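You operate a simulated robot arm through the tools that you are given. There is no shell and no other tool. Be economical: measure what you need, move in short steps, check, and stop when the job is done.

The job below is to be done with a simulated two-armed robot. You get a single attempt, and the scene is never put back.

JOB
Fetch the rinse bottle and stand it on the top of the blue cupboard. Then put the dosing cup in the bottom of the basin. Then put two of the soap tablets from the worktop on the shelf under the basin. Then take the cream jar marked "rinse" from the worktop and put it on top of the soap flakes box there. Then take the soda jar from the wooden bench top and put it on top of the red grease tin. Then put the square pad on the wooden bench top away on the top board of the low rack. Then switch the reel catch off. Then take the lid off the round tin and lay it down on the top of the pot cupboard. Then fetch the strainer and set it on the high shelf. Then take the red cup and put it on the wooden bench top. Then put the clothes brush on the top of the washstand. Keep to this order. Set down upright: rinse bottle, cream jar, soda jar, red cup. The reel catch goes clockwise seen from above, to its stop.

The check looks at the end state, three seconds after you hand in, the way a careful person would. Anything else that was tipped, shoved, dropped, spilled or broken makes it a failure. Lids that push on must go on centred and level and be pressed home; caps that screw on are set level and turned clockwise until they are tight.

ROBOT AND FRAMES
Two 7-joint arms with two-finger grippers on one trunk, on a base that drives. Base frame: it is fixed to the floor where the robot stands at the start and does not move with it; the origin is under the middle of the robot, x ahead of it, y to its left, z up. Readings come in cm, degrees, newtons and seconds.
The left shoulder is at the start at [4.5, 15.9, 110.5], the right one opposite. With the tool pointing down near the work surface each hand reaches from about 10 to 40 cm from the robot's upright axis, wherever it stands, measured 20 degrees to its own side. Places, roughly: bottom of the basin (19x33 cm) [40, -56, 68]; clothes brush (12x6x6 cm) [40, 340, 80]; cream jar [-100, -25, 75]; dosing cup (8x8x8 cm) [40, -110, 30]; grease tin (8x8x3 cm) [-80, 180, 80]; high shelf (17x146 cm) [60, -216, 178]; red cup (7x7x8 cm) [-100, 30, 80]; reel catch [-100, 190, 80]; round tin (9x9x8 cm) [-90, 80, 80]; shelf under the basin [50, -60, 30]; soap flakes box [-75, -25, 75]; soap tablet (3x3x3 cm) [-80, -40, 80]; soda jar [-75, 225, 75]; square pad (7x7x2 cm) [-70, 210, 80]; strainer (8x8x4 cm) [-90, 60, 80]; top board of the low rack [50, -120, 30]; top of the blue cupboard [150, 170, 80]; top of the washstand [50, 10, 80]; wooden bench top [-90, 180, 80]. Payload 2.45 kg a hand.
Tool frame (each hand has its own): the origin (TCP) lies between the finger pads and is the grasp point; the fingertips stand 2.6 cm ahead of it; z points along the fingers, y is the line along which they close. The gripper opens to 9.6 cm. The gripper's body begins 6.9 cm behind the TCP.
Orientation is told as [roll, pitch, yaw] about the base's x, y, z axes, in that order, counted from this pose: with the fingers straight down and closing along the base's y, the tool's x points along the base's -x, its y along +y and its z along -z.

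CONTROLS
- The arms move only by the tool arm_command. It takes "left_steps", "right_steps" or both (then of equal length, played together; a hand with none holds still); each is a list of rows, each an object of numbers (a shift or turn left out is 0, a gripper value left out holds the last): "wx", "wy", "wz": the turn, a rotation vector about the base's x, y, z in units of 4 degrees (1.0 is 4 degrees); "tx", "ty", "tz": the shift along the base's x, y, z in units of 20 mm (1.0 is 20 mm); "hand": the closure, from 0 (fully open) to 1 (shut). In form: [{"wx": .., "wy": .., "wz": .., "tx": .., "ty": .., "tz": .., "hand": ..}, ...]. A call has 1 to 12 rows; each row shifts and turns the commanded pose from where the row before left it. A call with a number of a shift or a turn outside -1 to 1 is refused whole. Each row takes 0.2 s and may step no farther than 5 cm and 8.6 degrees from the row before; otherwise, or with a gripper value out of range, the whole call is refused. A pose out of reach is approached as far as the arm can. The call stops where the force on the tool passes 40 N (or 10 N more than at its start, if that is more) or the arm is blocked; 0.2 s more then pass. The fingers move at their own pace and stop on an object; they squeeze with about 43 N. The grip force told is the motor's: it shows also when the fingers shut on nothing. Time passes only in rows, and 0.2 s behind the last, so rows that do not move let the fingers close. It gives the time, the measured TCP pose, the force on the tool (base axes), the opening and the grip force at its end, in the units of the frame above (readings bear some noise), with the torque about the TCP (base axes, N m) and any sound that the robot's microphone picked up.
- Cameras (640 x 400 px; columns grow to the right, rows downward): "scene" is now at [10.45, 0.01, 155.8]; the picture's right is [0.09, -1.00, -0.00], its down [-0.93, -0.08, -0.36] and it looks along [0.36, 0.03, -0.93] (base axes); focal length 214 px, centre (320, 200). "left" rides on the left gripper at [8.2, -0.3, -9.8] in its tool frame; the picture's right is [0.04, 1.00, 0.00], its down [-0.73, 0.03, -0.68] and it looks along [-0.68, 0.03, 0.73] (tool axes); focal length 256 px, centre (320, 200). "right" rides on the right gripper at [8.2, 0.3, -9.8] in its tool frame; the picture's right is [-0.04, 1.00, 0.00], its down [-0.73, -0.03, -0.68] and it looks along [-0.68, -0.03, 0.73] (tool axes); focal length 256 px, centre (320, 200). There is no depth. A picture from a camera that has moved, and an enlarged one, comes with that camera's place and axes in the base frame and with its lens.
- grab_frame(camera): a new picture of that camera. The clock stands still meanwhile.
- move_column(by): slides the trunk up (or, below 0, down) by that many cm; the arms and the scene camera ride with it, the base frame stays. It gives what a move gives, with no picture.
- steer(legs): drives the robot by 1 to 6 legs, each [ahead, left, turn to the left] in cm, cm and degrees, along the robot's own axes; the way and the turn of a leg run together, so that a leg with both is an arc; at most 150 cm and 180 degrees a leg. The arms and the cameras ride along, it lands a little off, and it stops where it bumps. It gives what a move gives.
- turn_head(pan, tilt): turns the head with the scene camera to pan (to the left, within 120 degrees either way) and tilt (down, from -29 to 69), counted from straight ahead of the robot. It gives what a move gives.
- zoom(camera, box): a new picture of the part [left, top, right, bottom] of that camera's present view, enlarged. The clock stands still meanwhile.
- job_done(): hands the job in; it is judged then, once.

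Work in short steps. Places have to be worked out from the pictures, the camera data and where the tool is seen: move nearer, look again, correct. Check each grasp and each placing, and mend what went wrong. You have 546 turns and 338 pictures in all, those below and enlarged ones among them. Open the grippers and draw the arms clear of the work before you hand the job in, unless the task says otherwise.

The tools are called after "Request:" as name(argument=value, ...) on one line, values as JSON. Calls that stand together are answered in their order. arm_command: Moves the arms, as the interface text tells. Its arguments: {"type":"object","properties":{"left_steps":{"type":"array","items":{"type":"object","properties":{"wx":{"type":"number"},"wy":{"type":"number"},"wz":{"type":"number"},"tx":{"type":"number"},"ty":{"type":"number"},"tz":{"type":"number"},"hand":{"type":"number"}}}},"right_steps":{"type":"array","items":{"type":"object","properties":{"wx":{"type":"number"},"wy":{"type":"number"},"wz":{"type":"number"},"tx":{"type":"number"},"ty":{"type":"number"},"tz":{"type":"number"},"hand":{"type":"number"}}}}},"required":[]} The other tools are called the same way: move_column (by) slides the trunk up or down; steer (legs) drives the base; turn_head (pan, tilt) turns the head that bears the scene camera; grab_frame (camera) takes a picture; zoom (camera, box) takes an enlarged picture of a part of a camera's view; job_done () hands the job in.

At the start:

```text
t: 0.0
left_eef_pos: [45.01, -4.19, 116.98]
left_tcp_rot: [0.1, 0.1, 0.0]
left_force: [-0.2, 0.0, -0.5]
left_ft_torque: [0.03, -0.02, 0.02]
left_finger_gap: 9.58
left_gripper_force: 0.0
right_eef_pos: [36.07, -37.63, 116.69]
right_tcp_rot: [0.1, 0.0, 0.0]
right_force: [-0.2, 0.6, 0.3]
right_ft_torque: [0.01, -0.01, -0.02]
right_finger_gap: 9.59
right_gripper_force: 0.1
trunk travel left (down, up): [-27.5, 29.2]
robot x, y, heading: [0.08, 0.11, -0.1]
head pan, tilt: [5.1, 68.8]
```

scene: 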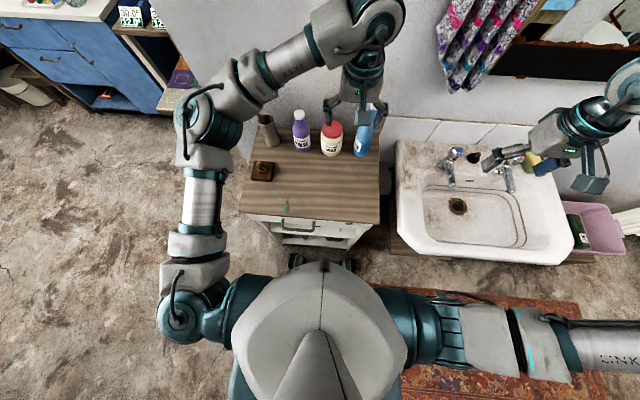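
right: 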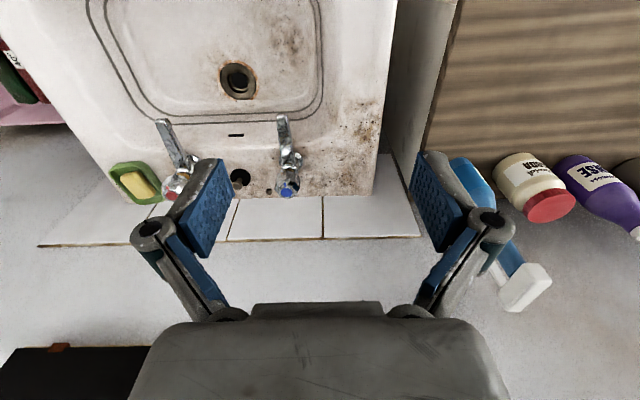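
left: 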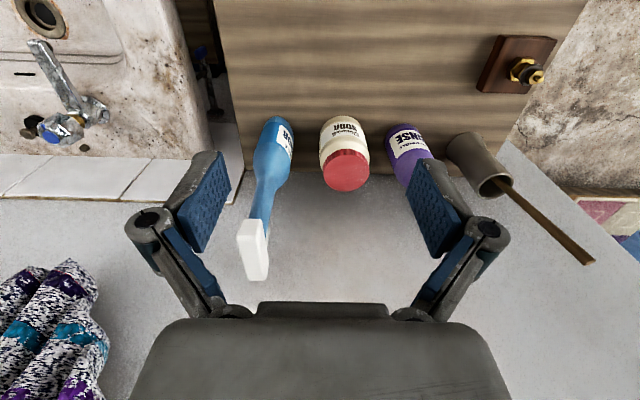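

The washstand ahead shows a bottle marked like "RINSE" (purple). I enlarge that to read the labels.

Request:
zoom(camera="scene", box=[230, 80, 400, 190])

Request:
zoom(camera="left", box=[220, 90, 560, 300])

```text
3.64 times, centred on (315, 135) of scene
camera zoom: at [10.45, 0.01, 155.8], right [0.09, -1.0, 0.0], down [-0.93, -0.08, -0.36], along [0.36, 0.03, -0.93], focal length 780 px, centre (338, 436)
```

zoom: 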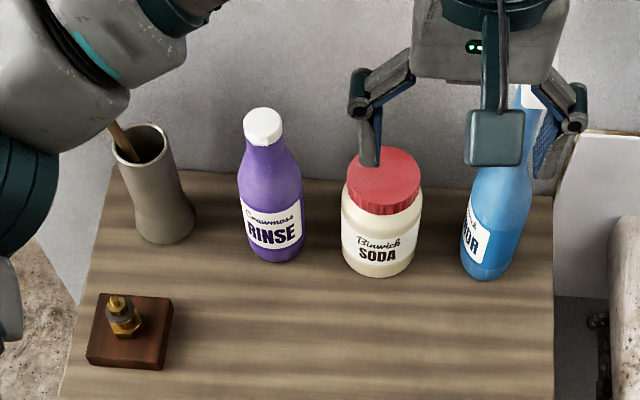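

```text
1.88 times, centred on (390, 195) of left
camera zoom: at [37.13, -4.59, 126.73], right [-0.04, 1.0, 0.0], down [0.73, 0.03, 0.68], along [0.68, 0.03, -0.73], focal length 482 px, centre (188, 209)
```

zoom: 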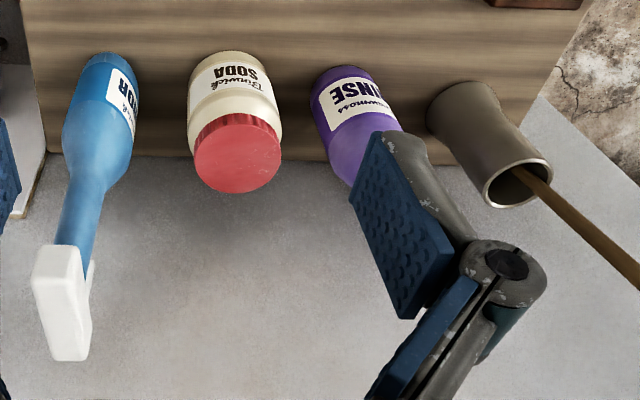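

The purple bottle is the rinse bottle, at about [62, 12, 80..100]. I move the left hand (tool down) to above it, staying at z 117.

Request:
arm_command(left_steps=[{"ty": 1, "hand": 0.3}, {"ty": 1}, {"ty": 1}, {"ty": 1}, {"ty": 1}, {"ty": 1}, {"ty": 1}, {"ty": 0.8}, {"tx": 1}, {"tx": 1}, {"tx": 1}])

Request:
grab_frame(camera="left")

Request:
grab_frame(camera="scene")

```text
t: 2.4
left_eef_pos: [50.85, 11.64, 117.04]
left_tcp_rot: [0.0, -0.1, 0.0]
left_force: [-0.2, 0.3, -0.7]
left_ft_torque: [-0.02, 0.01, 0.01]
left_finger_gap: 6.71
left_gripper_force: 0.1
right_eef_pos: [35.88, -37.58, 116.69]
right_tcp_rot: [0.0, -0.2, 0.0]
right_force: [-0.1, 0.2, -0.1]
right_ft_torque: [0.02, 0.02, 0.03]
right_finger_gap: 9.63
right_gripper_force: 0.0
trunk travel left (down, up): [-27.5, 29.2]
robot x, y, heading: [0.11, 0.11, -0.2]
head pan, tilt: [5.1, 68.8]
```

```text
332 pictures are left
camera left: at [42.84, 11.14, 126.82], right [-0.04, 1.0, 0.0], down [0.73, 0.03, 0.68], along [0.68, 0.03, -0.73], focal length 256 px, centre (320, 200)
```

left: 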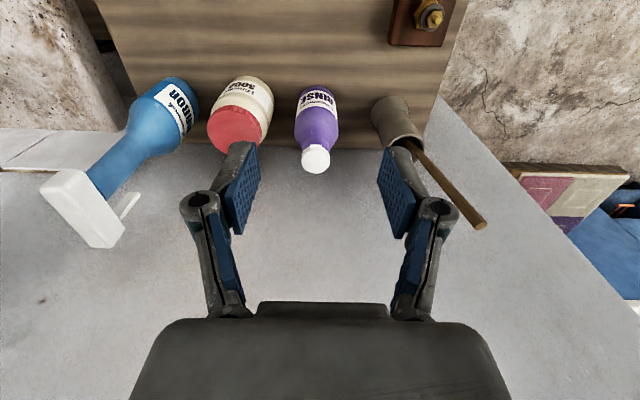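

```text
331 pictures are left
camera scene: at [10.51, 0.12, 155.79], right [0.09, -1.0, 0.0], down [-0.93, -0.08, -0.36], along [0.36, 0.03, -0.93], focal length 214 px, centre (320, 200)
```

scene: 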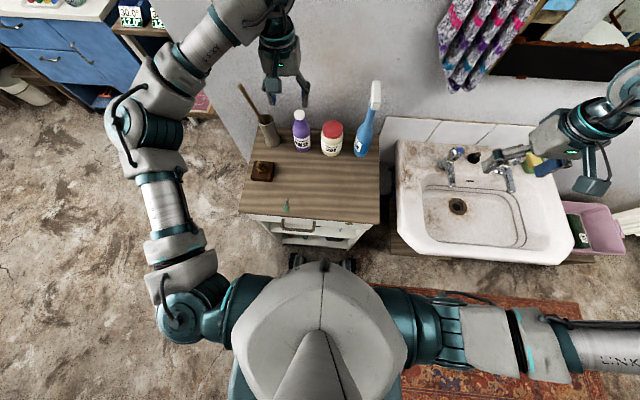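

Cap seen at about [60.5, 11.5, ~100]. I move ahead 8 cm and down a bit, then look again.

Request:
arm_command(left_steps=[{"tx": 1}, {"tx": 1}, {"tx": 1}, {"tx": 1}, {"tz": -1}, {"tz": -1}, {"tz": -0.5}, {}])

Request:
grab_frame(camera="left")

```text
t: 4.2
left_eef_pos: [58.56, 11.61, 112.13]
left_tcp_rot: [0.0, -0.1, 0.0]
left_force: [0.4, 1.1, -0.4]
left_ft_torque: [-0.03, 0.0, -0.04]
left_finger_gap: 6.73
left_gripper_force: 0.1
right_eef_pos: [35.66, -37.39, 116.8]
right_tcp_rot: [0.0, -0.1, 0.0]
right_force: [-0.3, 0.4, -0.9]
right_ft_torque: [0.02, -0.04, 0.02]
right_finger_gap: 9.58
right_gripper_force: 0.1
trunk travel left (down, up): [-27.5, 29.2]
robot x, y, heading: [0.01, 0.1, -0.1]
head pan, tilt: [5.1, 68.8]
```

```text
330 pictures are left
camera left: at [50.74, 11.22, 121.88], right [-0.04, 1.0, 0.0], down [0.73, 0.03, 0.68], along [0.68, 0.03, -0.73], focal length 256 px, centre (320, 200)
```

left: 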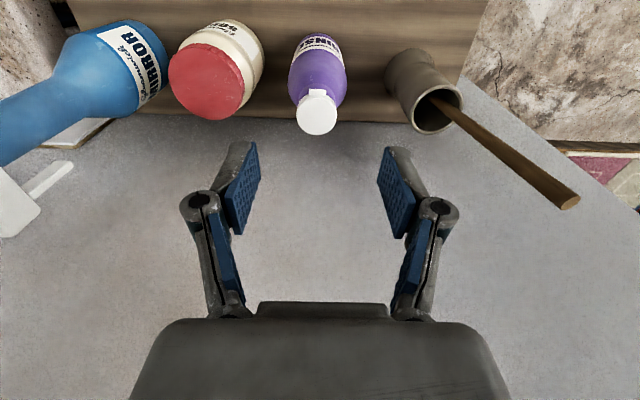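

Triangulated: cap top at about [61.2, 11.4, 99.3]. I go over it, descend to TCP z 97.

Request:
arm_command(left_steps=[{"tx": 1}, {"tx": 0.3}, {"tz": -1}, {"tz": -1}, {"tz": -1}, {}])

Request:
grab_frame(camera="left")

```text
t: 5.6
left_eef_pos: [61.29, 11.57, 106.17]
left_tcp_rot: [0.0, -0.1, 0.2]
left_force: [-0.4, 0.2, -0.9]
left_ft_torque: [-0.01, -0.03, -0.02]
left_finger_gap: 6.74
left_gripper_force: 0.1
right_eef_pos: [35.75, -37.58, 116.86]
right_tcp_rot: [0.0, -0.1, 0.1]
right_force: [0.0, 0.3, -0.2]
right_ft_torque: [0.02, 0.01, -0.01]
right_finger_gap: 9.61
right_gripper_force: 0.1
trunk travel left (down, up): [-27.5, 29.2]
robot x, y, heading: [0.11, 0.28, 0.3]
head pan, tilt: [5.1, 68.8]
```

```text
329 pictures are left
camera left: at [53.42, 11.11, 115.95], right [-0.04, 1.0, 0.0], down [0.73, 0.03, 0.68], along [0.68, 0.03, -0.73], focal length 256 px, centre (320, 200)
```

left: 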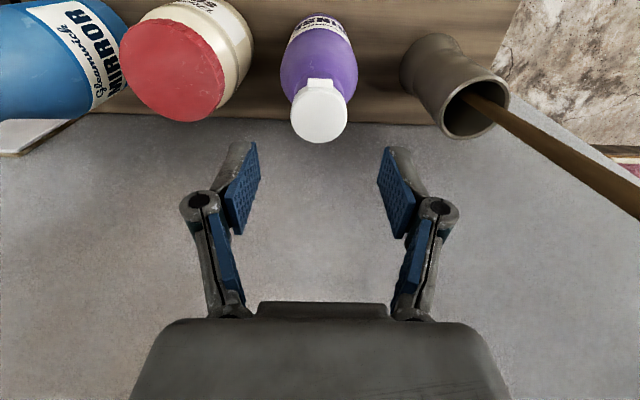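

Well aligned (cap ~[60.8, 11.5]). I descend 9 cm and close on the cap/neck.

Request:
arm_command(left_steps=[{"tx": -0.15, "tz": -1}, {"tz": -1}, {"tz": -1}, {"tz": -1}, {"tz": -0.5}, {"hand": 1}, {"hand": 1}, {"hand": 1}])

Request:
grab_frame(camera="left")

```text
t: 7.4
left_eef_pos: [61.31, 11.62, 97.07]
left_tcp_rot: [0.0, -0.2, 0.0]
left_force: [0.9, -0.4, 2.8]
left_ft_torque: [-0.02, -0.1, -0.04]
left_finger_gap: 5.73
left_gripper_force: 42.8
right_eef_pos: [35.76, -37.48, 116.79]
right_tcp_rot: [-0.1, -0.1, 0.1]
right_force: [-0.5, 0.6, -0.3]
right_ft_torque: [-0.01, -0.02, 0.0]
right_finger_gap: 9.6
right_gripper_force: 0.1
trunk travel left (down, up): [-27.5, 29.2]
robot x, y, heading: [0.14, -0.1, 0.0]
head pan, tilt: [5.1, 68.8]
```

```text
328 pictures are left
camera left: at [53.27, 11.21, 106.91], right [-0.04, 1.0, 0.0], down [0.73, 0.03, 0.68], along [0.68, 0.03, -0.73], focal length 256 px, centre (320, 200)
```

left: 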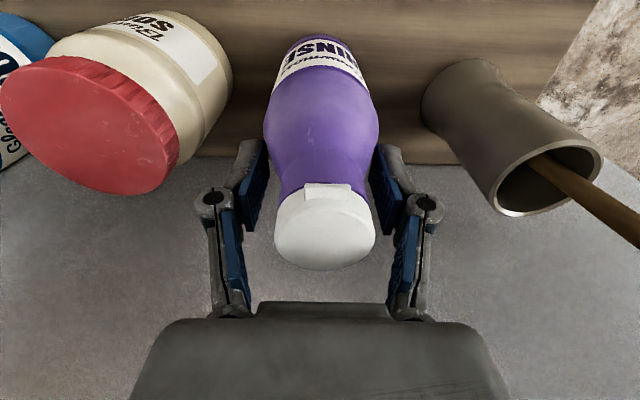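

The fingertips closed on the sloping shoulder (gap 5.7). I open, rise 2 cm to grip cap and neck instead.

Request:
arm_command(left_steps=[{"hand": 0.3}, {"hand": 0.3}, {"tz": 1}, {}, {"hand": 1}, {"hand": 1}, {"hand": 1}])

Request:
grab_frame(camera="left")

```text
t: 9.0
left_eef_pos: [61.31, 11.64, 99.21]
left_tcp_rot: [0.0, -0.2, -0.1]
left_force: [2.5, -1.2, 5.6]
left_ft_torque: [0.09, -0.18, -0.01]
left_finger_gap: 4.44
left_gripper_force: 43.3
right_eef_pos: [35.65, -37.54, 116.81]
right_tcp_rot: [0.1, -0.2, 0.0]
right_force: [-0.8, -0.6, -0.5]
right_ft_torque: [-0.04, -0.03, 0.04]
right_finger_gap: 9.62
right_gripper_force: 0.0
trunk travel left (down, up): [-27.5, 29.2]
robot x, y, heading: [0.03, 0.01, 0.2]
head pan, tilt: [5.1, 68.8]
```

```text
327 pictures are left
camera left: at [53.24, 11.12, 108.94], right [-0.04, 1.0, 0.0], down [0.73, 0.03, 0.68], along [0.68, 0.03, -0.73], focal length 256 px, centre (320, 200)
```

left: 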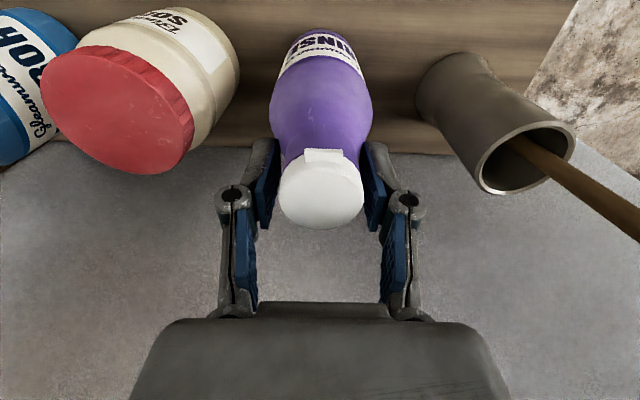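

Still 4.4 cm with upward force, so still touching the taper under the cap. I rise 1.2 cm more and regrip.

Request:
arm_command(left_steps=[{"hand": 0.4}, {"hand": 0.4}, {"tz": 0.6}, {}, {"hand": 1}, {"hand": 1}, {"hand": 1}])

Request:
grab_frame(camera="left")

```text
t: 10.6
left_eef_pos: [61.04, 11.49, 100.34]
left_tcp_rot: [0.0, -0.2, 0.0]
left_force: [3.7, -1.2, 5.9]
left_ft_torque: [-0.14, -0.24, -0.02]
left_finger_gap: 3.68
left_gripper_force: 43.1
right_eef_pos: [35.78, -37.62, 116.82]
right_tcp_rot: [0.0, -0.1, 0.0]
right_force: [-0.2, 0.6, 0.8]
right_ft_torque: [0.01, -0.04, 0.01]
right_finger_gap: 9.6
right_gripper_force: 0.1
trunk travel left (down, up): [-27.5, 29.2]
robot x, y, heading: [0.35, 0.11, -0.2]
head pan, tilt: [5.1, 68.8]
```

```text
326 pictures are left
camera left: at [53.21, 11.12, 110.13], right [-0.04, 1.0, 0.0], down [0.73, 0.03, 0.68], along [0.68, 0.03, -0.73], focal length 256 px, centre (320, 200)
```

left: 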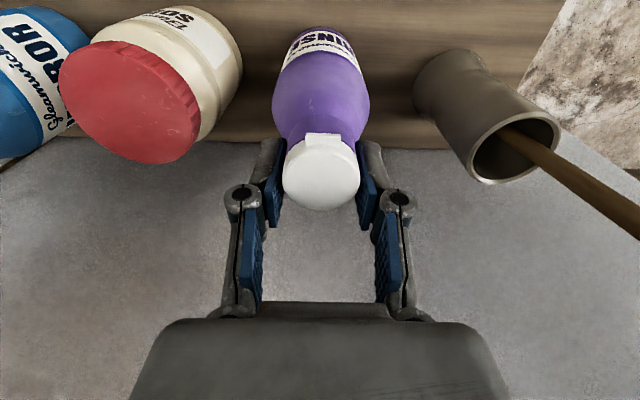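

Gap 3.7 — on the cap/neck now. Test-lift 4 cm.

Request:
arm_command(left_steps=[{"tz": 0.4}, {"tz": 0.6}, {"tz": 1}, {}])

Request:
grab_frame(camera="left")

```text
t: 11.6
left_eef_pos: [61.27, 11.68, 104.3]
left_tcp_rot: [0.0, -0.2, 0.0]
left_force: [0.2, 0.8, -2.5]
left_ft_torque: [-0.02, -0.01, -0.03]
left_finger_gap: 3.67
left_gripper_force: 43.2
right_eef_pos: [35.77, -37.7, 116.75]
right_tcp_rot: [0.0, -0.1, 0.0]
right_force: [-0.8, 0.4, -0.6]
right_ft_torque: [-0.02, 0.02, 0.0]
right_finger_gap: 9.63
right_gripper_force: 0.1
trunk travel left (down, up): [-27.5, 29.2]
robot x, y, heading: [-0.33, -0.35, -0.0]
head pan, tilt: [5.1, 68.8]
```

```text
325 pictures are left
camera left: at [53.26, 11.23, 114.03], right [-0.04, 1.0, 0.0], down [0.73, 0.03, 0.68], along [0.68, 0.03, -0.73], focal length 256 px, centre (320, 200)
```

left: 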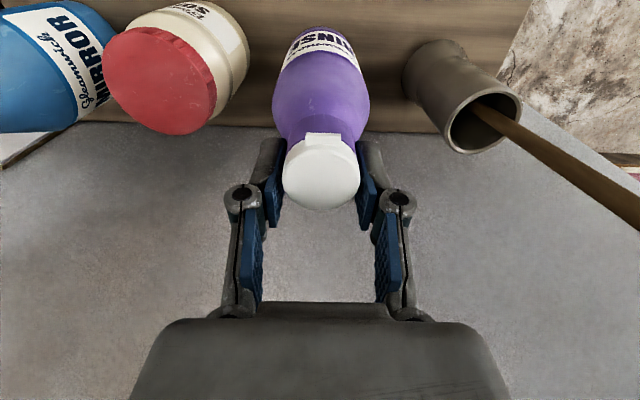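

The bottle is held. I lift to z ~122, then draw it back to x ~40.

Request:
arm_command(left_steps=[{"tz": 1}, {"tz": 1}, {"tz": 1}, {"tz": 1}, {"tz": 1}, {"tz": 1}, {"tz": 1}, {"tz": 1}, {"tz": 1}])

Request:
arm_command(left_steps=[{"tx": -1}, {"tx": -1}, {"tx": -1}, {"tx": -1}, {"tx": -1}, {"tx": -1}, {"tx": -1}, {"tx": -1}, {"tx": -1}, {"tx": -1}])

Request:
turn_head(pan=48, tilt=25)

Request:
grab_frame(camera="scene")

```text
t: 13.6
left_eef_pos: [61.19, 11.55, 121.2]
left_tcp_rot: [0.1, 1.3, 0.1]
left_force: [0.6, -0.6, -2.6]
left_ft_torque: [0.0, -0.01, 0.01]
left_finger_gap: 3.62
left_gripper_force: 42.9
left hand out of reach, approached as far as the arm can: row 9
right_eef_pos: [35.82, -37.75, 116.8]
right_tcp_rot: [0.1, -0.1, 0.0]
right_force: [0.9, -0.7, 0.6]
right_ft_torque: [-0.02, 0.03, 0.01]
right_finger_gap: 9.6
right_gripper_force: 0.1
trunk travel left (down, up): [-27.5, 29.2]
robot x, y, heading: [0.04, -0.07, 0.2]
head pan, tilt: [5.1, 68.8]
```

```text
t: 15.8
left_eef_pos: [40.89, 11.6, 122.3]
left_tcp_rot: [0.0, -0.2, 0.1]
left_force: [-0.2, 0.2, -3.5]
left_ft_torque: [-0.01, -0.04, -0.01]
left_finger_gap: 3.61
left_gripper_force: 43.0
right_eef_pos: [35.63, -37.62, 116.92]
right_tcp_rot: [0.0, -0.1, 0.0]
right_force: [-1.1, -1.0, -0.1]
right_ft_torque: [0.04, -0.03, 0.03]
right_finger_gap: 9.59
right_gripper_force: 0.0
trunk travel left (down, up): [-27.5, 29.2]
robot x, y, heading: [0.07, 0.18, 0.1]
head pan, tilt: [5.1, 68.8]
```

```text
t: 16.9
left_eef_pos: [41.07, 11.62, 122.34]
left_tcp_rot: [0.0, -0.1, 0.0]
left_force: [0.4, 0.2, -3.8]
left_ft_torque: [-0.01, -0.03, 0.01]
left_finger_gap: 3.6
left_gripper_force: 42.7
right_eef_pos: [35.88, -37.55, 116.87]
right_tcp_rot: [0.0, -0.1, 0.1]
right_force: [0.9, -0.1, -0.5]
right_ft_torque: [-0.02, 0.01, 0.01]
right_finger_gap: 9.61
right_gripper_force: 0.1
trunk travel left (down, up): [-27.5, 29.2]
robot x, y, heading: [-0.04, 0.04, 0.1]
head pan, tilt: [48.0, 25.0]
```

```text
324 pictures are left
camera scene: at [11.05, 6.54, 161.74], right [0.74, -0.67, 0.0], down [-0.29, -0.31, -0.91], along [0.61, 0.67, -0.42], focal length 214 px, centre (320, 200)
```

scene: 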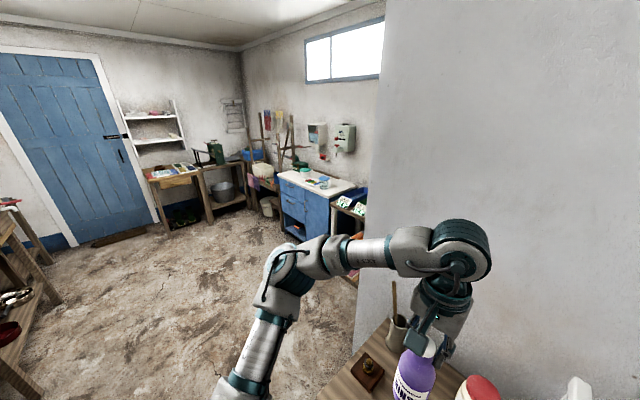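

Blue cupboard top: front edge about x 134, y 134–218. I zoom in to see what's on it.

Request:
zoom(camera="scene", box=[230, 120, 390, 220])

```text
4.00 times, centred on (310, 170) of scene
camera zoom: at [11.05, 6.54, 161.74], right [0.74, -0.67, 0.0], down [-0.29, -0.31, -0.91], along [0.61, 0.67, -0.42], focal length 858 px, centre (360, 320)
```

zoom: 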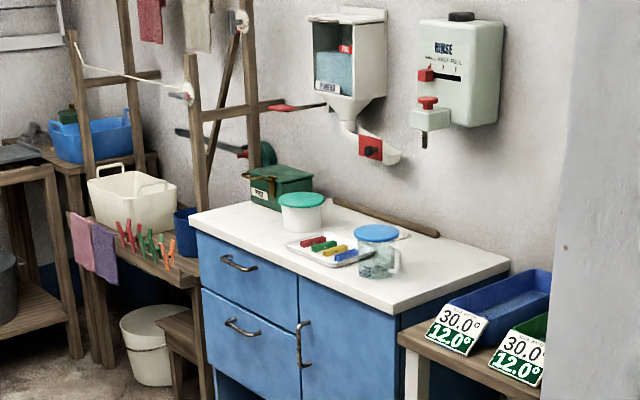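

Plan: put the bottle on the free right part of the cupboard top, near [160, 142]. I drive left along the free floor first, then look again.

Request:
steer(legs=[[0, 130, 0], [60, 0, 0]])

Request:
turn_head(pan=0, tilt=45)

Request:
grab_frame(camera="scene")

```text
t: 26.4
left_eef_pos: [98.67, 143.33, 122.38]
left_tcp_rot: [-0.1, -0.1, 1.4]
left_force: [-0.4, 0.3, -3.6]
left_ft_torque: [0.02, -0.04, -0.01]
left_finger_gap: 3.51
left_gripper_force: 43.2
right_eef_pos: [94.81, 94.17, 116.93]
right_tcp_rot: [-0.1, -0.2, 1.3]
right_force: [-0.2, 0.0, -0.8]
right_ft_torque: [0.05, 0.02, 0.0]
right_finger_gap: 9.61
right_gripper_force: 0.1
trunk travel left (down, up): [-27.5, 29.2]
robot x, y, heading: [58.31, 130.65, 1.4]
head pan, tilt: [48.0, 25.0]
```

```text
t: 27.6
left_eef_pos: [98.5, 144.01, 122.44]
left_tcp_rot: [-0.4, -0.2, 1.4]
left_force: [-0.2, 1.2, -2.7]
left_ft_torque: [0.02, -0.03, -0.03]
left_finger_gap: 3.52
left_gripper_force: 42.8
right_eef_pos: [94.65, 94.69, 117.21]
right_tcp_rot: [-0.4, -0.2, 1.3]
right_force: [0.1, -0.5, -0.1]
right_ft_torque: [0.02, -0.03, 0.01]
right_finger_gap: 9.58
right_gripper_force: 0.1
trunk travel left (down, up): [-27.5, 29.2]
robot x, y, heading: [58.21, 130.63, 1.3]
head pan, tilt: [0.0, 45.0]
```

```text
322 pictures are left
camera scene: at [71.09, 131.19, 158.67], right [0.03, -1.0, 0.0], down [-0.71, -0.02, -0.7], along [0.7, 0.02, -0.71], focal length 214 px, centre (320, 200)
```

scene: 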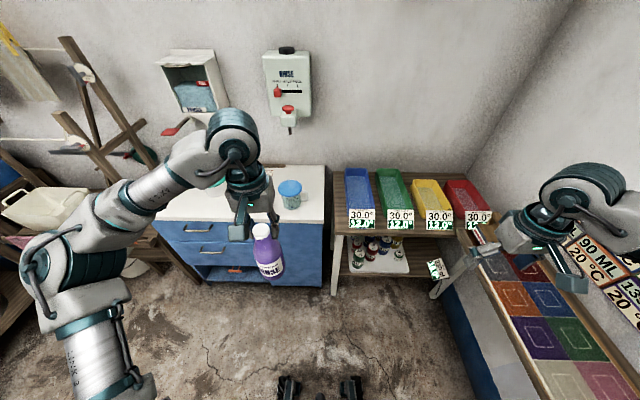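

I zoom on the cupboard to place jug and free area.

Request:
zoom(camera="scene", box=[230, 140, 350, 240])

```text
4.00 times, centred on (290, 190) of scene
camera zoom: at [71.09, 131.19, 158.67], right [0.03, -1.0, 0.0], down [-0.71, -0.02, -0.7], along [0.7, 0.02, -0.71], focal length 858 px, centre (440, 240)
```

zoom: 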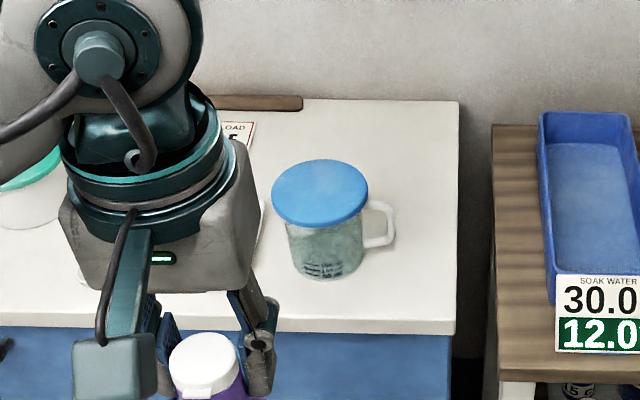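

Jug stands at about [145.5, 148], top z ~92; free area at [159, 139]. I drive ahead 42 cm, straightening the heading.

Request:
steer(legs=[[42, -2, -1.3]])

Request:
grab_frame(camera="scene")

Request:
grab_frame(camera="left")

```text
t: 30.1
left_eef_pos: [140.85, 141.9, 122.46]
left_tcp_rot: [-0.4, -0.4, 0.4]
left_force: [0.9, 0.7, -2.3]
left_ft_torque: [0.02, 0.01, 0.03]
left_finger_gap: 3.49
left_gripper_force: 42.7
right_eef_pos: [135.91, 92.77, 117.2]
right_tcp_rot: [-0.4, -0.2, 0.4]
right_force: [-0.2, -0.2, -0.6]
right_ft_torque: [-0.02, 0.03, 0.01]
right_finger_gap: 9.61
right_gripper_force: 0.1
trunk travel left (down, up): [-27.5, 29.2]
robot x, y, heading: [100.0, 129.51, 0.7]
head pan, tilt: [0.0, 45.0]
```

```text
320 pictures are left
camera scene: at [113.14, 129.43, 158.69], right [0.01, -1.0, 0.0], down [-0.71, -0.01, -0.71], along [0.7, 0.0, -0.71], focal length 214 px, centre (320, 200)
```

scene: 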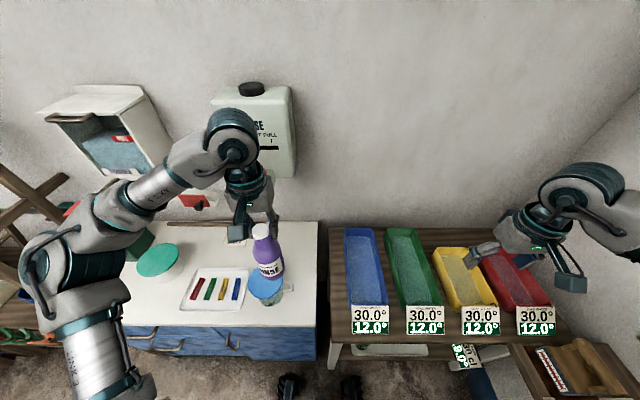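

```text
319 pictures are left
camera left: at [132.81, 141.48, 132.15], right [-0.05, 1.0, -0.01], down [0.73, 0.04, 0.68], along [0.68, 0.03, -0.73], focal length 256 px, centre (320, 200)
```

left: 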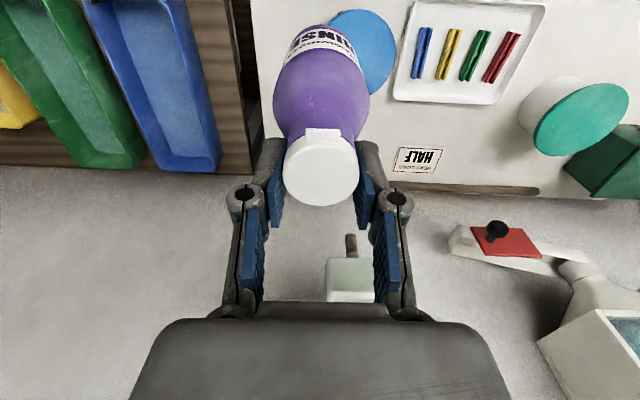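

I move over y 139 first, then ahead to x ~159 at z ~118.

Request:
arm_command(left_steps=[{"ty": -1, "tz": -1}, {"ty": -0.5, "tz": -1}, {"tx": 1}, {"tx": 1}, {"tx": 1}, {"tx": 1}, {"tx": 1}, {"tx": 1}, {"tx": 1}, {"tx": 1}, {"tx": 1}, {}])

Request:
grab_frame(camera="left")

Request:
grab_frame(camera="scene")

```text
t: 32.8
left_eef_pos: [158.35, 138.84, 118.61]
left_tcp_rot: [-0.3, -0.5, 0.3]
left_force: [-14.6, 0.9, -2.0]
left_ft_torque: [-0.16, -1.2, -0.1]
left_finger_gap: 3.45
left_gripper_force: 43.1
right_eef_pos: [135.5, 92.59, 117.3]
right_tcp_rot: [-0.4, -0.5, 0.5]
right_force: [0.3, 0.1, 0.2]
right_ft_torque: [-0.02, 0.01, 0.02]
right_finger_gap: 9.61
right_gripper_force: 0.1
trunk travel left (down, up): [-27.5, 29.2]
robot x, y, heading: [100.5, 129.52, 0.5]
head pan, tilt: [0.0, 45.0]
```

```text
318 pictures are left
camera left: at [150.31, 138.43, 128.35], right [-0.05, 1.0, -0.01], down [0.73, 0.04, 0.69], along [0.69, 0.03, -0.73], focal length 256 px, centre (320, 200)
```

left: 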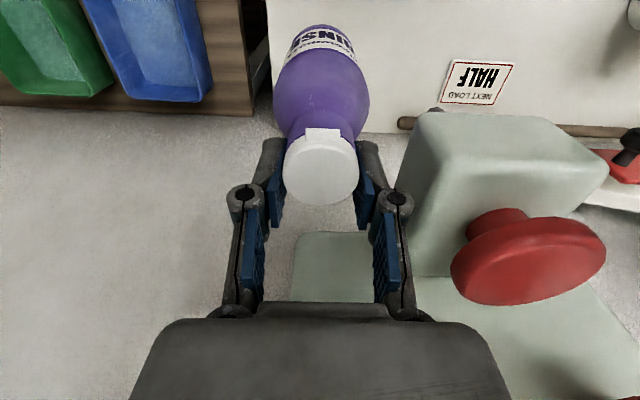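

```text
317 pictures are left
camera scene: at [112.79, 129.24, 158.72], right [0.01, -1.0, 0.0], down [-0.71, 0.0, -0.71], along [0.71, 0.01, -0.71], focal length 214 px, centre (320, 200)
```

scene: 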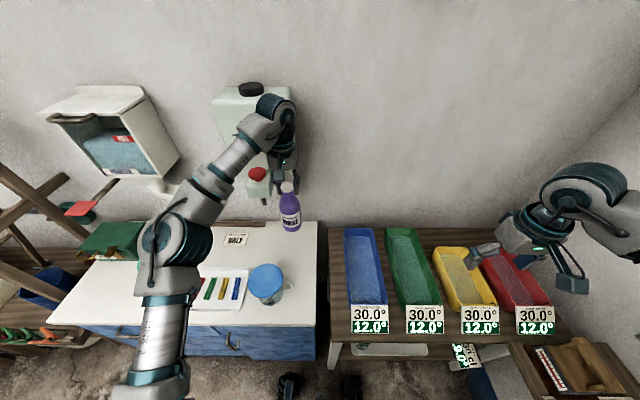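

Force −14.6 N in x: the wrist touches the wall dispenser. I back off 4 cm and look.

Request:
arm_command(left_steps=[{"tx": -1}, {"tx": -1}, {"ty": -0.9}, {}])

Request:
grab_frame(camera="left")

Request:
zoom(camera="scene", box=[200, 70, 360, 350])

```text
t: 33.8
left_eef_pos: [154.78, 136.89, 118.62]
left_tcp_rot: [-0.2, -0.4, 0.4]
left_force: [-0.5, 0.2, -2.6]
left_ft_torque: [0.01, -0.04, 0.02]
left_finger_gap: 3.45
left_gripper_force: 43.0
right_eef_pos: [135.87, 92.38, 117.11]
right_tcp_rot: [-0.2, -0.3, 0.5]
right_force: [-0.5, 0.2, 0.0]
right_ft_torque: [0.0, 0.02, 0.0]
right_finger_gap: 9.59
right_gripper_force: 0.0
trunk travel left (down, up): [-27.5, 29.2]
robot x, y, heading: [100.13, 129.53, 0.3]
head pan, tilt: [0.0, 45.0]
```

```text
316 pictures are left
camera left: at [146.71, 136.42, 128.3], right [-0.05, 1.0, 0.0], down [0.73, 0.04, 0.68], along [0.68, 0.03, -0.73], focal length 256 px, centre (320, 200)
```

left: 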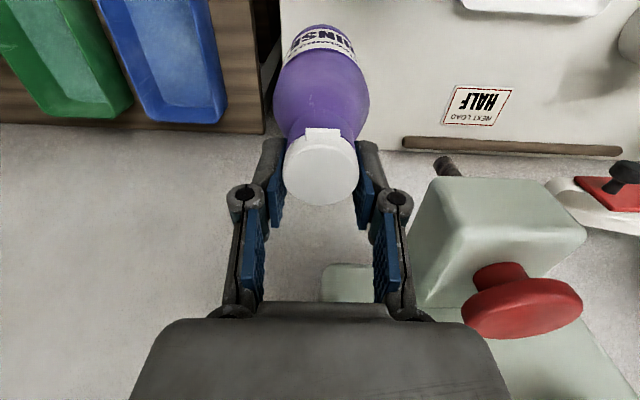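

```text
1.43 times, centred on (280, 210) of scene
camera zoom: at [113.38, 128.94, 158.66], right [0.01, -1.0, 0.0], down [-0.71, 0.0, -0.7], along [0.7, 0.01, -0.71], focal length 306 px, centre (377, 186)
```

zoom: 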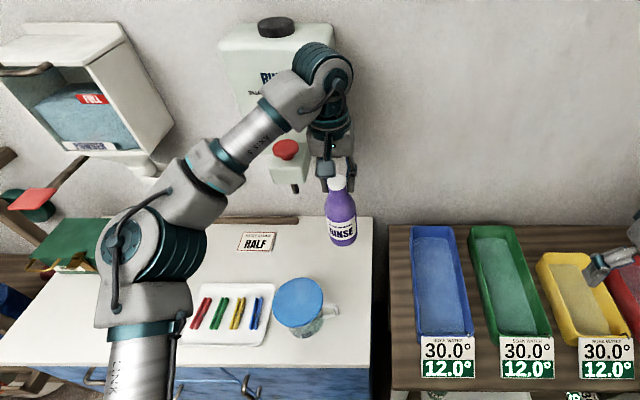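

Clear now. The bottle sits at [154.8, 136.9], cupboard's edge y 130.6, so I descend toward z ~101.5.

Request:
arm_command(left_steps=[{"tz": -1}, {"tz": -1}, {"tz": -1}, {"tz": -1}, {"tz": -1}, {"tz": -1}, {"tz": -1}, {"tz": -1}, {}])

Request:
grab_frame(camera="left")

Request:
zoom(camera="scene", box=[220, 150, 340, 300])

```text
t: 35.8
left_eef_pos: [154.48, 137.04, 102.72]
left_tcp_rot: [-0.2, -0.5, 0.4]
left_force: [-0.7, 0.3, -3.0]
left_ft_torque: [0.0, -0.02, -0.01]
left_finger_gap: 3.41
left_gripper_force: 43.1
right_eef_pos: [135.77, 92.35, 117.31]
right_tcp_rot: [-0.2, -0.4, 0.4]
right_force: [0.1, 0.2, -0.2]
right_ft_torque: [0.0, 0.02, 0.01]
right_finger_gap: 9.56
right_gripper_force: 0.1
trunk travel left (down, up): [-27.5, 29.2]
robot x, y, heading: [100.23, 129.37, 0.5]
head pan, tilt: [0.0, 45.0]
```

```text
314 pictures are left
camera left: at [146.44, 136.46, 112.36], right [-0.05, 1.0, 0.0], down [0.73, 0.04, 0.68], along [0.68, 0.03, -0.73], focal length 256 px, centre (320, 200)
```

left: 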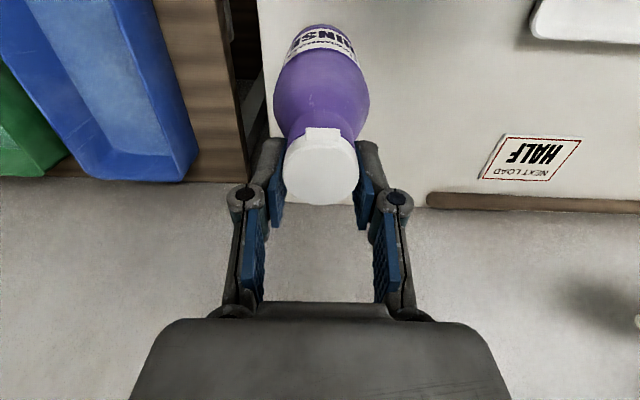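

```text
2.67 times, centred on (280, 225) of scene
camera zoom: at [113.07, 128.98, 158.69], right [0.01, -1.0, 0.0], down [-0.71, 0.0, -0.71], along [0.71, 0.01, -0.71], focal length 572 px, centre (427, 133)
```

zoom: 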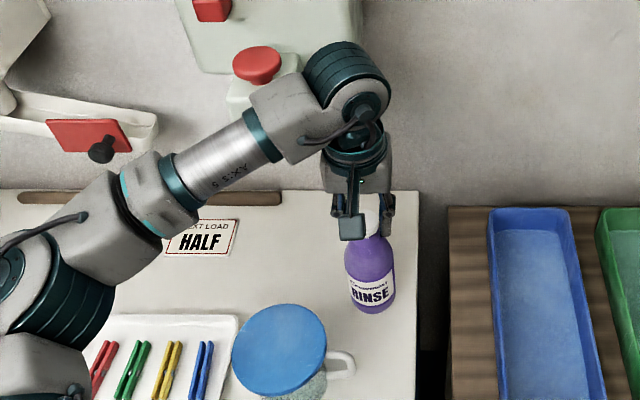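

I lower in small steps until contact.

Request:
arm_command(left_steps=[{"tz": -0.4}, {"tz": -0.3}, {"tz": -0.2}, {}])

```text
t: 36.8
left_eef_pos: [154.52, 136.77, 100.8]
left_tcp_rot: [-0.3, -0.5, 0.4]
left_force: [-0.6, -0.5, -2.7]
left_ft_torque: [0.0, -0.04, -0.05]
left_finger_gap: 3.43
left_gripper_force: 43.1
right_eef_pos: [135.49, 92.51, 117.21]
right_tcp_rot: [-0.2, -0.5, 0.2]
right_force: [0.4, -0.8, 0.6]
right_ft_torque: [0.0, -0.03, -0.02]
right_finger_gap: 9.6
right_gripper_force: 0.0
trunk travel left (down, up): [-27.5, 29.2]
robot x, y, heading: [100.35, 129.29, 0.7]
head pan, tilt: [0.0, 45.0]
```

Request:
arm_command(left_steps=[{"tz": -0.15}, {"tz": -0.15}, {"tz": -0.1}, {}])

```text
t: 37.4
left_eef_pos: [154.37, 136.93, 100.74]
left_tcp_rot: [-0.8, -0.9, 0.4]
left_force: [-2.2, -1.3, 13.5]
left_ft_torque: [0.03, 0.79, 0.03]
left_finger_gap: 3.43
left_gripper_force: 43.0
right_eef_pos: [135.46, 92.88, 117.29]
right_tcp_rot: [-0.4, -0.5, 0.5]
right_force: [-0.2, -1.1, 0.2]
right_ft_torque: [-0.03, 0.02, -0.01]
right_finger_gap: 9.61
right_gripper_force: 0.0
trunk travel left (down, up): [-27.5, 29.2]
robot x, y, heading: [100.52, 129.62, 0.5]
head pan, tilt: [0.0, 45.0]
stopped in row 3 (left hand): the force on the tool passed its limit at 43 N (the readings are from after the stop); the commanded pose is now the measured one
```

Contact at z 100.7. I release and rise straight up.

Request:
arm_command(left_steps=[{"hand": 0.35}, {"hand": 0.35}, {"hand": 0.2}, {"tz": 0.5}, {"tz": 1}, {"tz": 1}, {"tz": 1}, {"tz": 1}])

Request:
grab_frame(camera="left")

Request:
zoom(camera="scene", box=[220, 150, 340, 300])

```text
t: 39.2
left_eef_pos: [154.77, 137.0, 109.48]
left_tcp_rot: [-0.7, -0.7, 0.5]
left_force: [-0.2, 0.2, 0.5]
left_ft_torque: [0.02, -0.01, 0.0]
left_finger_gap: 7.7
left_gripper_force: 0.1
right_eef_pos: [135.72, 92.65, 117.12]
right_tcp_rot: [-0.3, -0.4, 0.4]
right_force: [-0.6, 0.5, -0.4]
right_ft_torque: [0.0, 0.0, 0.01]
right_finger_gap: 9.59
right_gripper_force: 0.0
trunk travel left (down, up): [-27.5, 29.2]
robot x, y, heading: [99.94, 129.49, 0.5]
head pan, tilt: [0.0, 45.0]
```

```text
312 pictures are left
camera left: at [146.69, 136.51, 119.26], right [-0.05, 1.0, -0.01], down [0.72, 0.04, 0.69], along [0.69, 0.02, -0.73], focal length 256 px, centre (320, 200)
```

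left: 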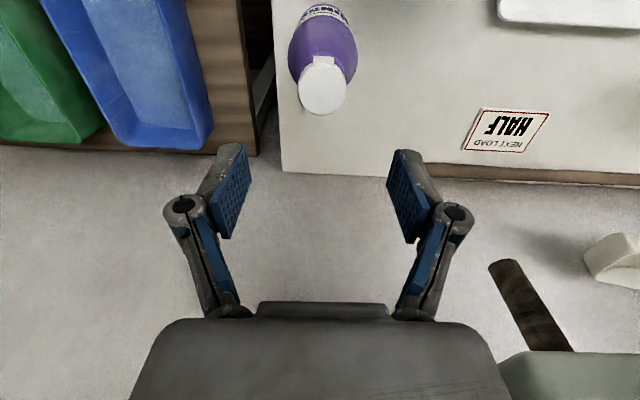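

```text
2.67 times, centred on (280, 225) of scene
camera zoom: at [113.34, 128.92, 158.67], right [0.01, -1.0, 0.0], down [-0.71, 0.0, -0.7], along [0.7, 0.01, -0.71], focal length 572 px, centre (427, 133)
```

zoom: 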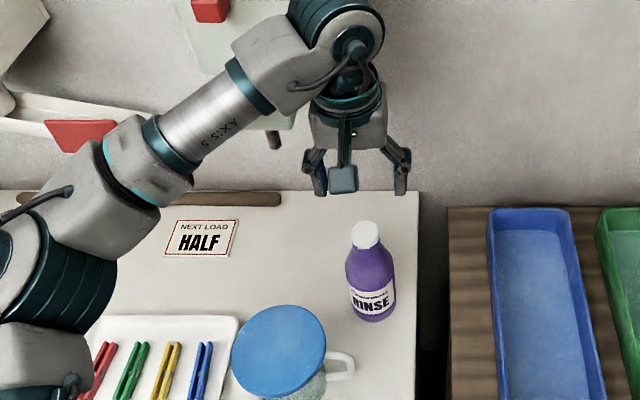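

Bottle stands upright. I withdraw the arm up and back, then drive back out and across to the dosing cup's region.

Request:
arm_command(left_steps=[{"tz": 1}, {"tz": 1}, {"tz": 1}, {"tz": 0.5}, {"tx": -1}, {"tx": -1}, {"tx": -1}, {"tx": -1}, {"tx": -1}, {"tx": -1}, {"tx": -1}, {"tx": -1}])

Request:
steer(legs=[[-100, 0, -0.5], [0, -115, 0], [0, -110, 0]])

Request:
turn_head(pan=0, tilt=45)

Request:
grab_frame(camera="scene")

```text
t: 41.8
left_eef_pos: [138.58, 136.97, 116.59]
left_tcp_rot: [-0.8, -0.7, 0.4]
left_force: [0.2, -0.1, 0.6]
left_ft_torque: [-0.01, -0.01, -0.01]
left_finger_gap: 7.66
left_gripper_force: 0.1
right_eef_pos: [135.62, 92.82, 117.34]
right_tcp_rot: [-0.4, -0.4, 0.3]
right_force: [-0.7, -0.2, -0.1]
right_ft_torque: [0.0, 0.0, 0.01]
right_finger_gap: 9.6
right_gripper_force: 0.0
trunk travel left (down, up): [-27.5, 29.2]
robot x, y, heading: [100.3, 129.11, 0.2]
head pan, tilt: [0.0, 45.0]
```

```text
t: 57.6
left_eef_pos: [35.66, -83.15, 116.53]
left_tcp_rot: [-1.0, -0.7, -0.2]
left_force: [1.0, 0.3, 0.3]
left_ft_torque: [-0.01, 0.02, -0.01]
left_finger_gap: 7.68
left_gripper_force: 0.1
right_eef_pos: [31.93, -127.49, 117.71]
right_tcp_rot: [-1.0, -0.4, -0.4]
right_force: [-0.3, -0.1, -0.3]
right_ft_torque: [0.0, 0.01, 0.01]
right_finger_gap: 9.6
right_gripper_force: 0.1
trunk travel left (down, up): [-27.5, 29.2]
robot x, y, heading: [-2.92, -91.33, -0.5]
head pan, tilt: [0.0, 45.0]
```

```text
t: 58.2
left_eef_pos: [34.84, -84.18, 117.0]
left_tcp_rot: [-0.7, -1.0, -0.3]
left_force: [0.0, -1.3, -0.1]
left_ft_torque: [0.02, -0.03, -0.01]
left_finger_gap: 7.67
left_gripper_force: 0.2
right_eef_pos: [31.26, -128.48, 117.63]
right_tcp_rot: [-0.4, -0.7, -0.3]
right_force: [-0.3, -0.2, 0.7]
right_ft_torque: [0.01, -0.02, 0.02]
right_finger_gap: 9.58
right_gripper_force: 0.0
trunk travel left (down, up): [-27.5, 29.2]
robot x, y, heading: [-3.06, -91.46, -0.5]
head pan, tilt: [0.0, 45.0]
```

```text
310 pictures are left
camera scene: at [10.96, -92.49, 158.7], right [-0.01, -1.0, -0.01], down [-0.71, 0.01, -0.7], along [0.7, 0.0, -0.71], focal length 214 px, centre (320, 200)
```

scene: 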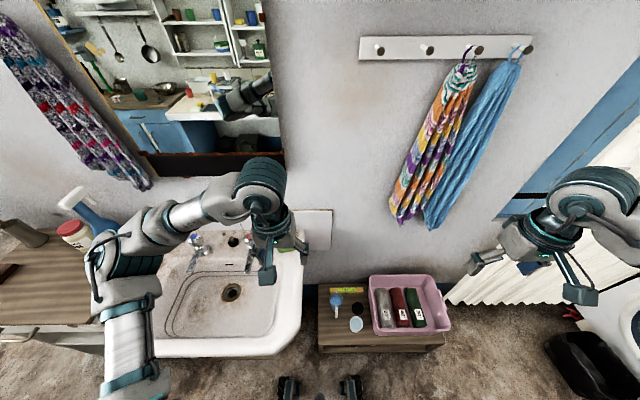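

Request:
zoom(camera="scene", box=[290, 260, 470, 370])

```text
3.56 times, centred on (380, 315) of scene
camera zoom: at [10.96, -92.49, 158.7], right [-0.01, -1.0, -0.01], down [-0.71, 0.01, -0.7], along [0.7, 0.0, -0.71], focal length 763 px, centre (107, -209)
```

zoom: 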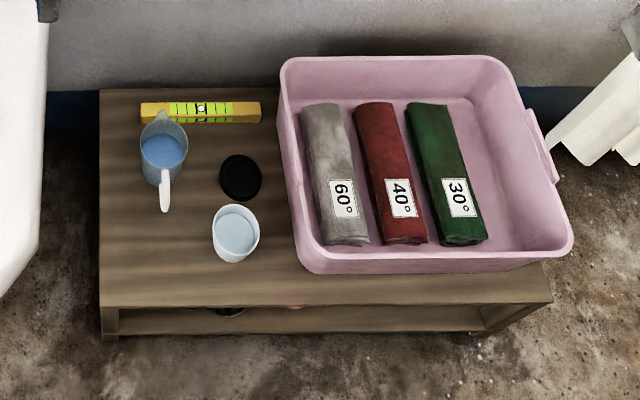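

The handleless white cup at about [43, -111, ~36] matches the dosing cup; beside it a lid and a jug. I tuck the left hand up and back and swing the right hand inward, then drive nearer.

Request:
arm_command(left_steps=[{"tz": 1, "tx": -0.5}, {"tz": 1, "tx": -0.5}, {"tz": 1, "tx": -0.5}, {"tz": 1, "tx": -0.5}, {"tz": 1, "tx": -0.5}, {"tz": 1, "tx": -0.5}, {"tz": 1, "ty": 1}, {"tz": 1, "ty": 1}, {"tz": 1, "ty": 1}, {"ty": 1}, {"ty": 1}, {"ty": 1}])

Request:
steer(legs=[[7, -8, 0.5]])

Request:
arm_command(right_steps=[{"ty": 1}, {"ty": 1}, {"ty": 1}, {"ty": 1}, {"ty": 1}, {"ty": 1}, {"ty": 1}, {"ty": 1}, {"ty": 1}, {"ty": 1}, {"ty": 1}, {"ty": 1}])

Request:
grab_frame(camera="scene")

Request:
grab_frame(camera="right")

```text
t: 60.8
left_eef_pos: [28.81, -71.31, 134.6]
left_tcp_rot: [-1.1, -1.4, -0.2]
left_force: [0.9, 0.1, 0.0]
left_ft_torque: [-0.01, -0.01, -0.02]
left_finger_gap: 7.7
left_gripper_force: 0.0
left hand out of reach, approached as far as the arm can: row 12
right_eef_pos: [31.19, -127.66, 117.85]
right_tcp_rot: [-0.8, -0.8, -0.3]
right_force: [0.2, 0.9, 0.6]
right_ft_torque: [-0.03, 0.03, 0.05]
right_finger_gap: 9.61
right_gripper_force: 0.1
trunk travel left (down, up): [-27.5, 29.2]
robot x, y, heading: [-2.76, -90.94, -0.4]
head pan, tilt: [0.0, 45.0]
```

```text
t: 62.0
left_eef_pos: [35.54, -74.34, 133.9]
left_tcp_rot: [-3.1, -1.2, 0.6]
left_force: [1.6, 0.8, 0.9]
left_ft_torque: [-0.14, 0.07, -0.02]
left_finger_gap: 7.67
left_gripper_force: 0.0
right_eef_pos: [38.51, -131.08, 118.99]
right_tcp_rot: [-2.7, -0.8, 0.4]
right_force: [0.4, -0.2, 1.5]
right_ft_torque: [0.03, 0.0, 0.02]
right_finger_gap: 9.59
right_gripper_force: 0.0
trunk travel left (down, up): [-27.5, 29.2]
robot x, y, heading: [3.73, -98.69, 0.2]
head pan, tilt: [0.0, 45.0]
```

```text
t: 64.8
left_eef_pos: [33.99, -72.65, 133.83]
left_tcp_rot: [-3.6, -1.0, 0.8]
left_force: [1.1, 1.4, 0.5]
left_ft_torque: [-0.08, 0.02, -0.02]
left_finger_gap: 7.66
left_gripper_force: 0.1
right_eef_pos: [36.77, -105.58, 118.86]
right_tcp_rot: [-3.2, -1.7, 0.7]
right_force: [-1.0, 1.0, 0.5]
right_ft_torque: [-0.05, -0.07, 0.02]
right_finger_gap: 9.59
right_gripper_force: 0.0
trunk travel left (down, up): [-27.5, 29.2]
robot x, y, heading: [4.09, -97.23, 0.2]
head pan, tilt: [0.0, 45.0]
stopped in row 12 (right hand): the arm was blocked; the commanded pose is now the measured one
```

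```text
308 pictures are left
camera scene: at [17.57, -93.47, 158.68], right [0.01, -1.0, 0.03], down [-0.71, -0.02, -0.7], along [0.7, -0.01, -0.71], focal length 214 px, centre (320, 200)
```

scene: 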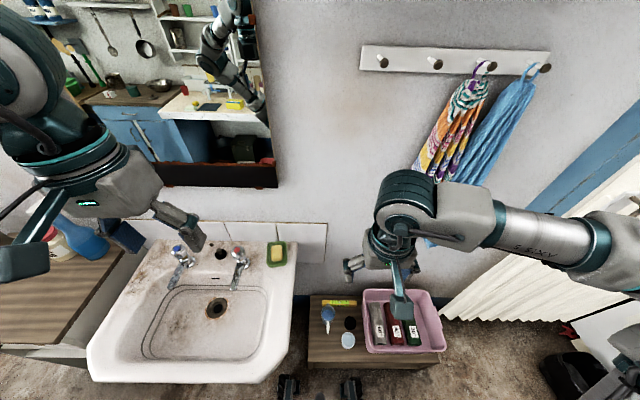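

```text
307 pictures are left
camera right: at [28.28, -104.7, 128.4], right [0.03, 1.0, -0.05], down [0.71, 0.02, 0.7], along [0.7, -0.06, -0.71], focal length 256 px, centre (320, 200)
```

right: 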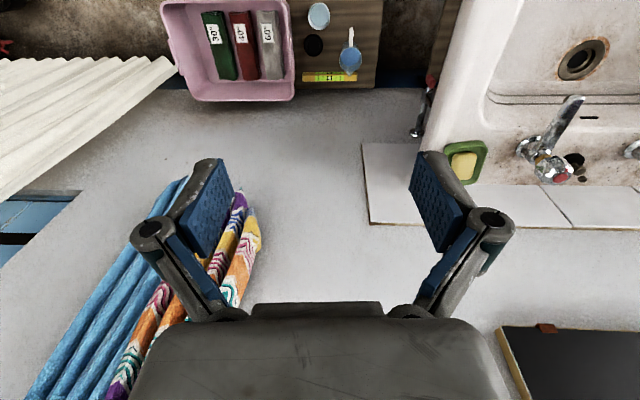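

Both hands read roll −3°, so the robot seems to lean: a wheel may have ridden onto something. I look down around the base.

Request:
turn_head(pan=-40, tilt=69)

Request:
grab_frame(camera="scene")

Request:
turn_head(pan=-100, tilt=60)

Request:
grab_frame(camera="scene")

```text
t: 65.9
left_eef_pos: [34.26, -76.52, 134.41]
left_tcp_rot: [-1.8, -1.1, 0.5]
left_force: [-0.6, -0.1, 0.5]
left_ft_torque: [-0.02, 0.01, 0.01]
left_finger_gap: 7.68
left_gripper_force: 0.2
right_eef_pos: [36.92, -108.86, 118.53]
right_tcp_rot: [-1.8, -1.4, 0.5]
right_force: [-0.8, -0.9, 0.8]
right_ft_torque: [0.02, -0.02, -0.03]
right_finger_gap: 9.57
right_gripper_force: 0.0
trunk travel left (down, up): [-27.5, 29.2]
robot x, y, heading: [3.95, -98.46, 0.2]
head pan, tilt: [-40.0, 68.8]
```

```text
306 pictures are left
camera scene: at [13.9, -100.47, 155.9], right [-0.64, -0.77, 0.01], down [-0.72, 0.59, -0.36], along [0.27, -0.24, -0.93], focal length 214 px, centre (320, 200)
```

scene: 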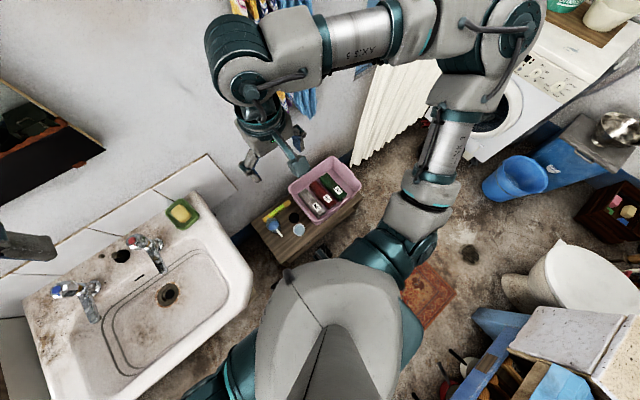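

```text
t: 67.2
left_eef_pos: [34.35, -76.11, 134.26]
left_tcp_rot: [-2.2, -0.9, 0.7]
left_force: [-0.4, 0.1, 0.4]
left_ft_torque: [-0.02, 0.0, 0.0]
left_finger_gap: 7.68
left_gripper_force: 0.1
right_eef_pos: [37.06, -109.11, 118.81]
right_tcp_rot: [-0.4, -1.5, -0.2]
right_force: [0.7, -0.9, 0.1]
right_ft_torque: [0.1, 0.0, -0.02]
right_finger_gap: 9.61
right_gripper_force: 0.0
trunk travel left (down, up): [-27.5, 29.2]
robot x, y, heading: [3.97, -97.98, 0.0]
head pan, tilt: [-100.0, 60.0]
```

```text
305 pictures are left
camera scene: at [8.52, -106.62, 156.73], right [-0.99, 0.17, 0.01], down [0.14, 0.86, -0.49], along [-0.09, -0.48, -0.87], focal length 214 px, centre (320, 200)
```

scene: 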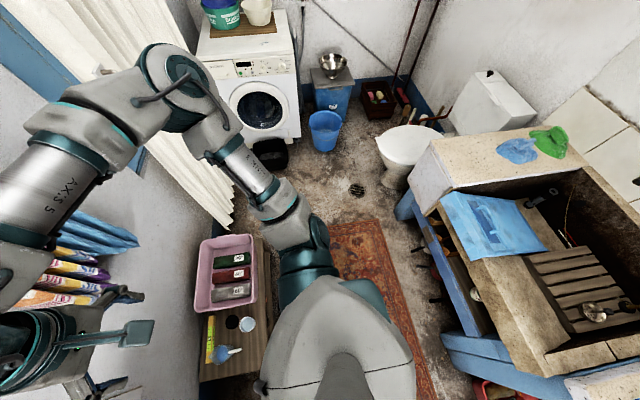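

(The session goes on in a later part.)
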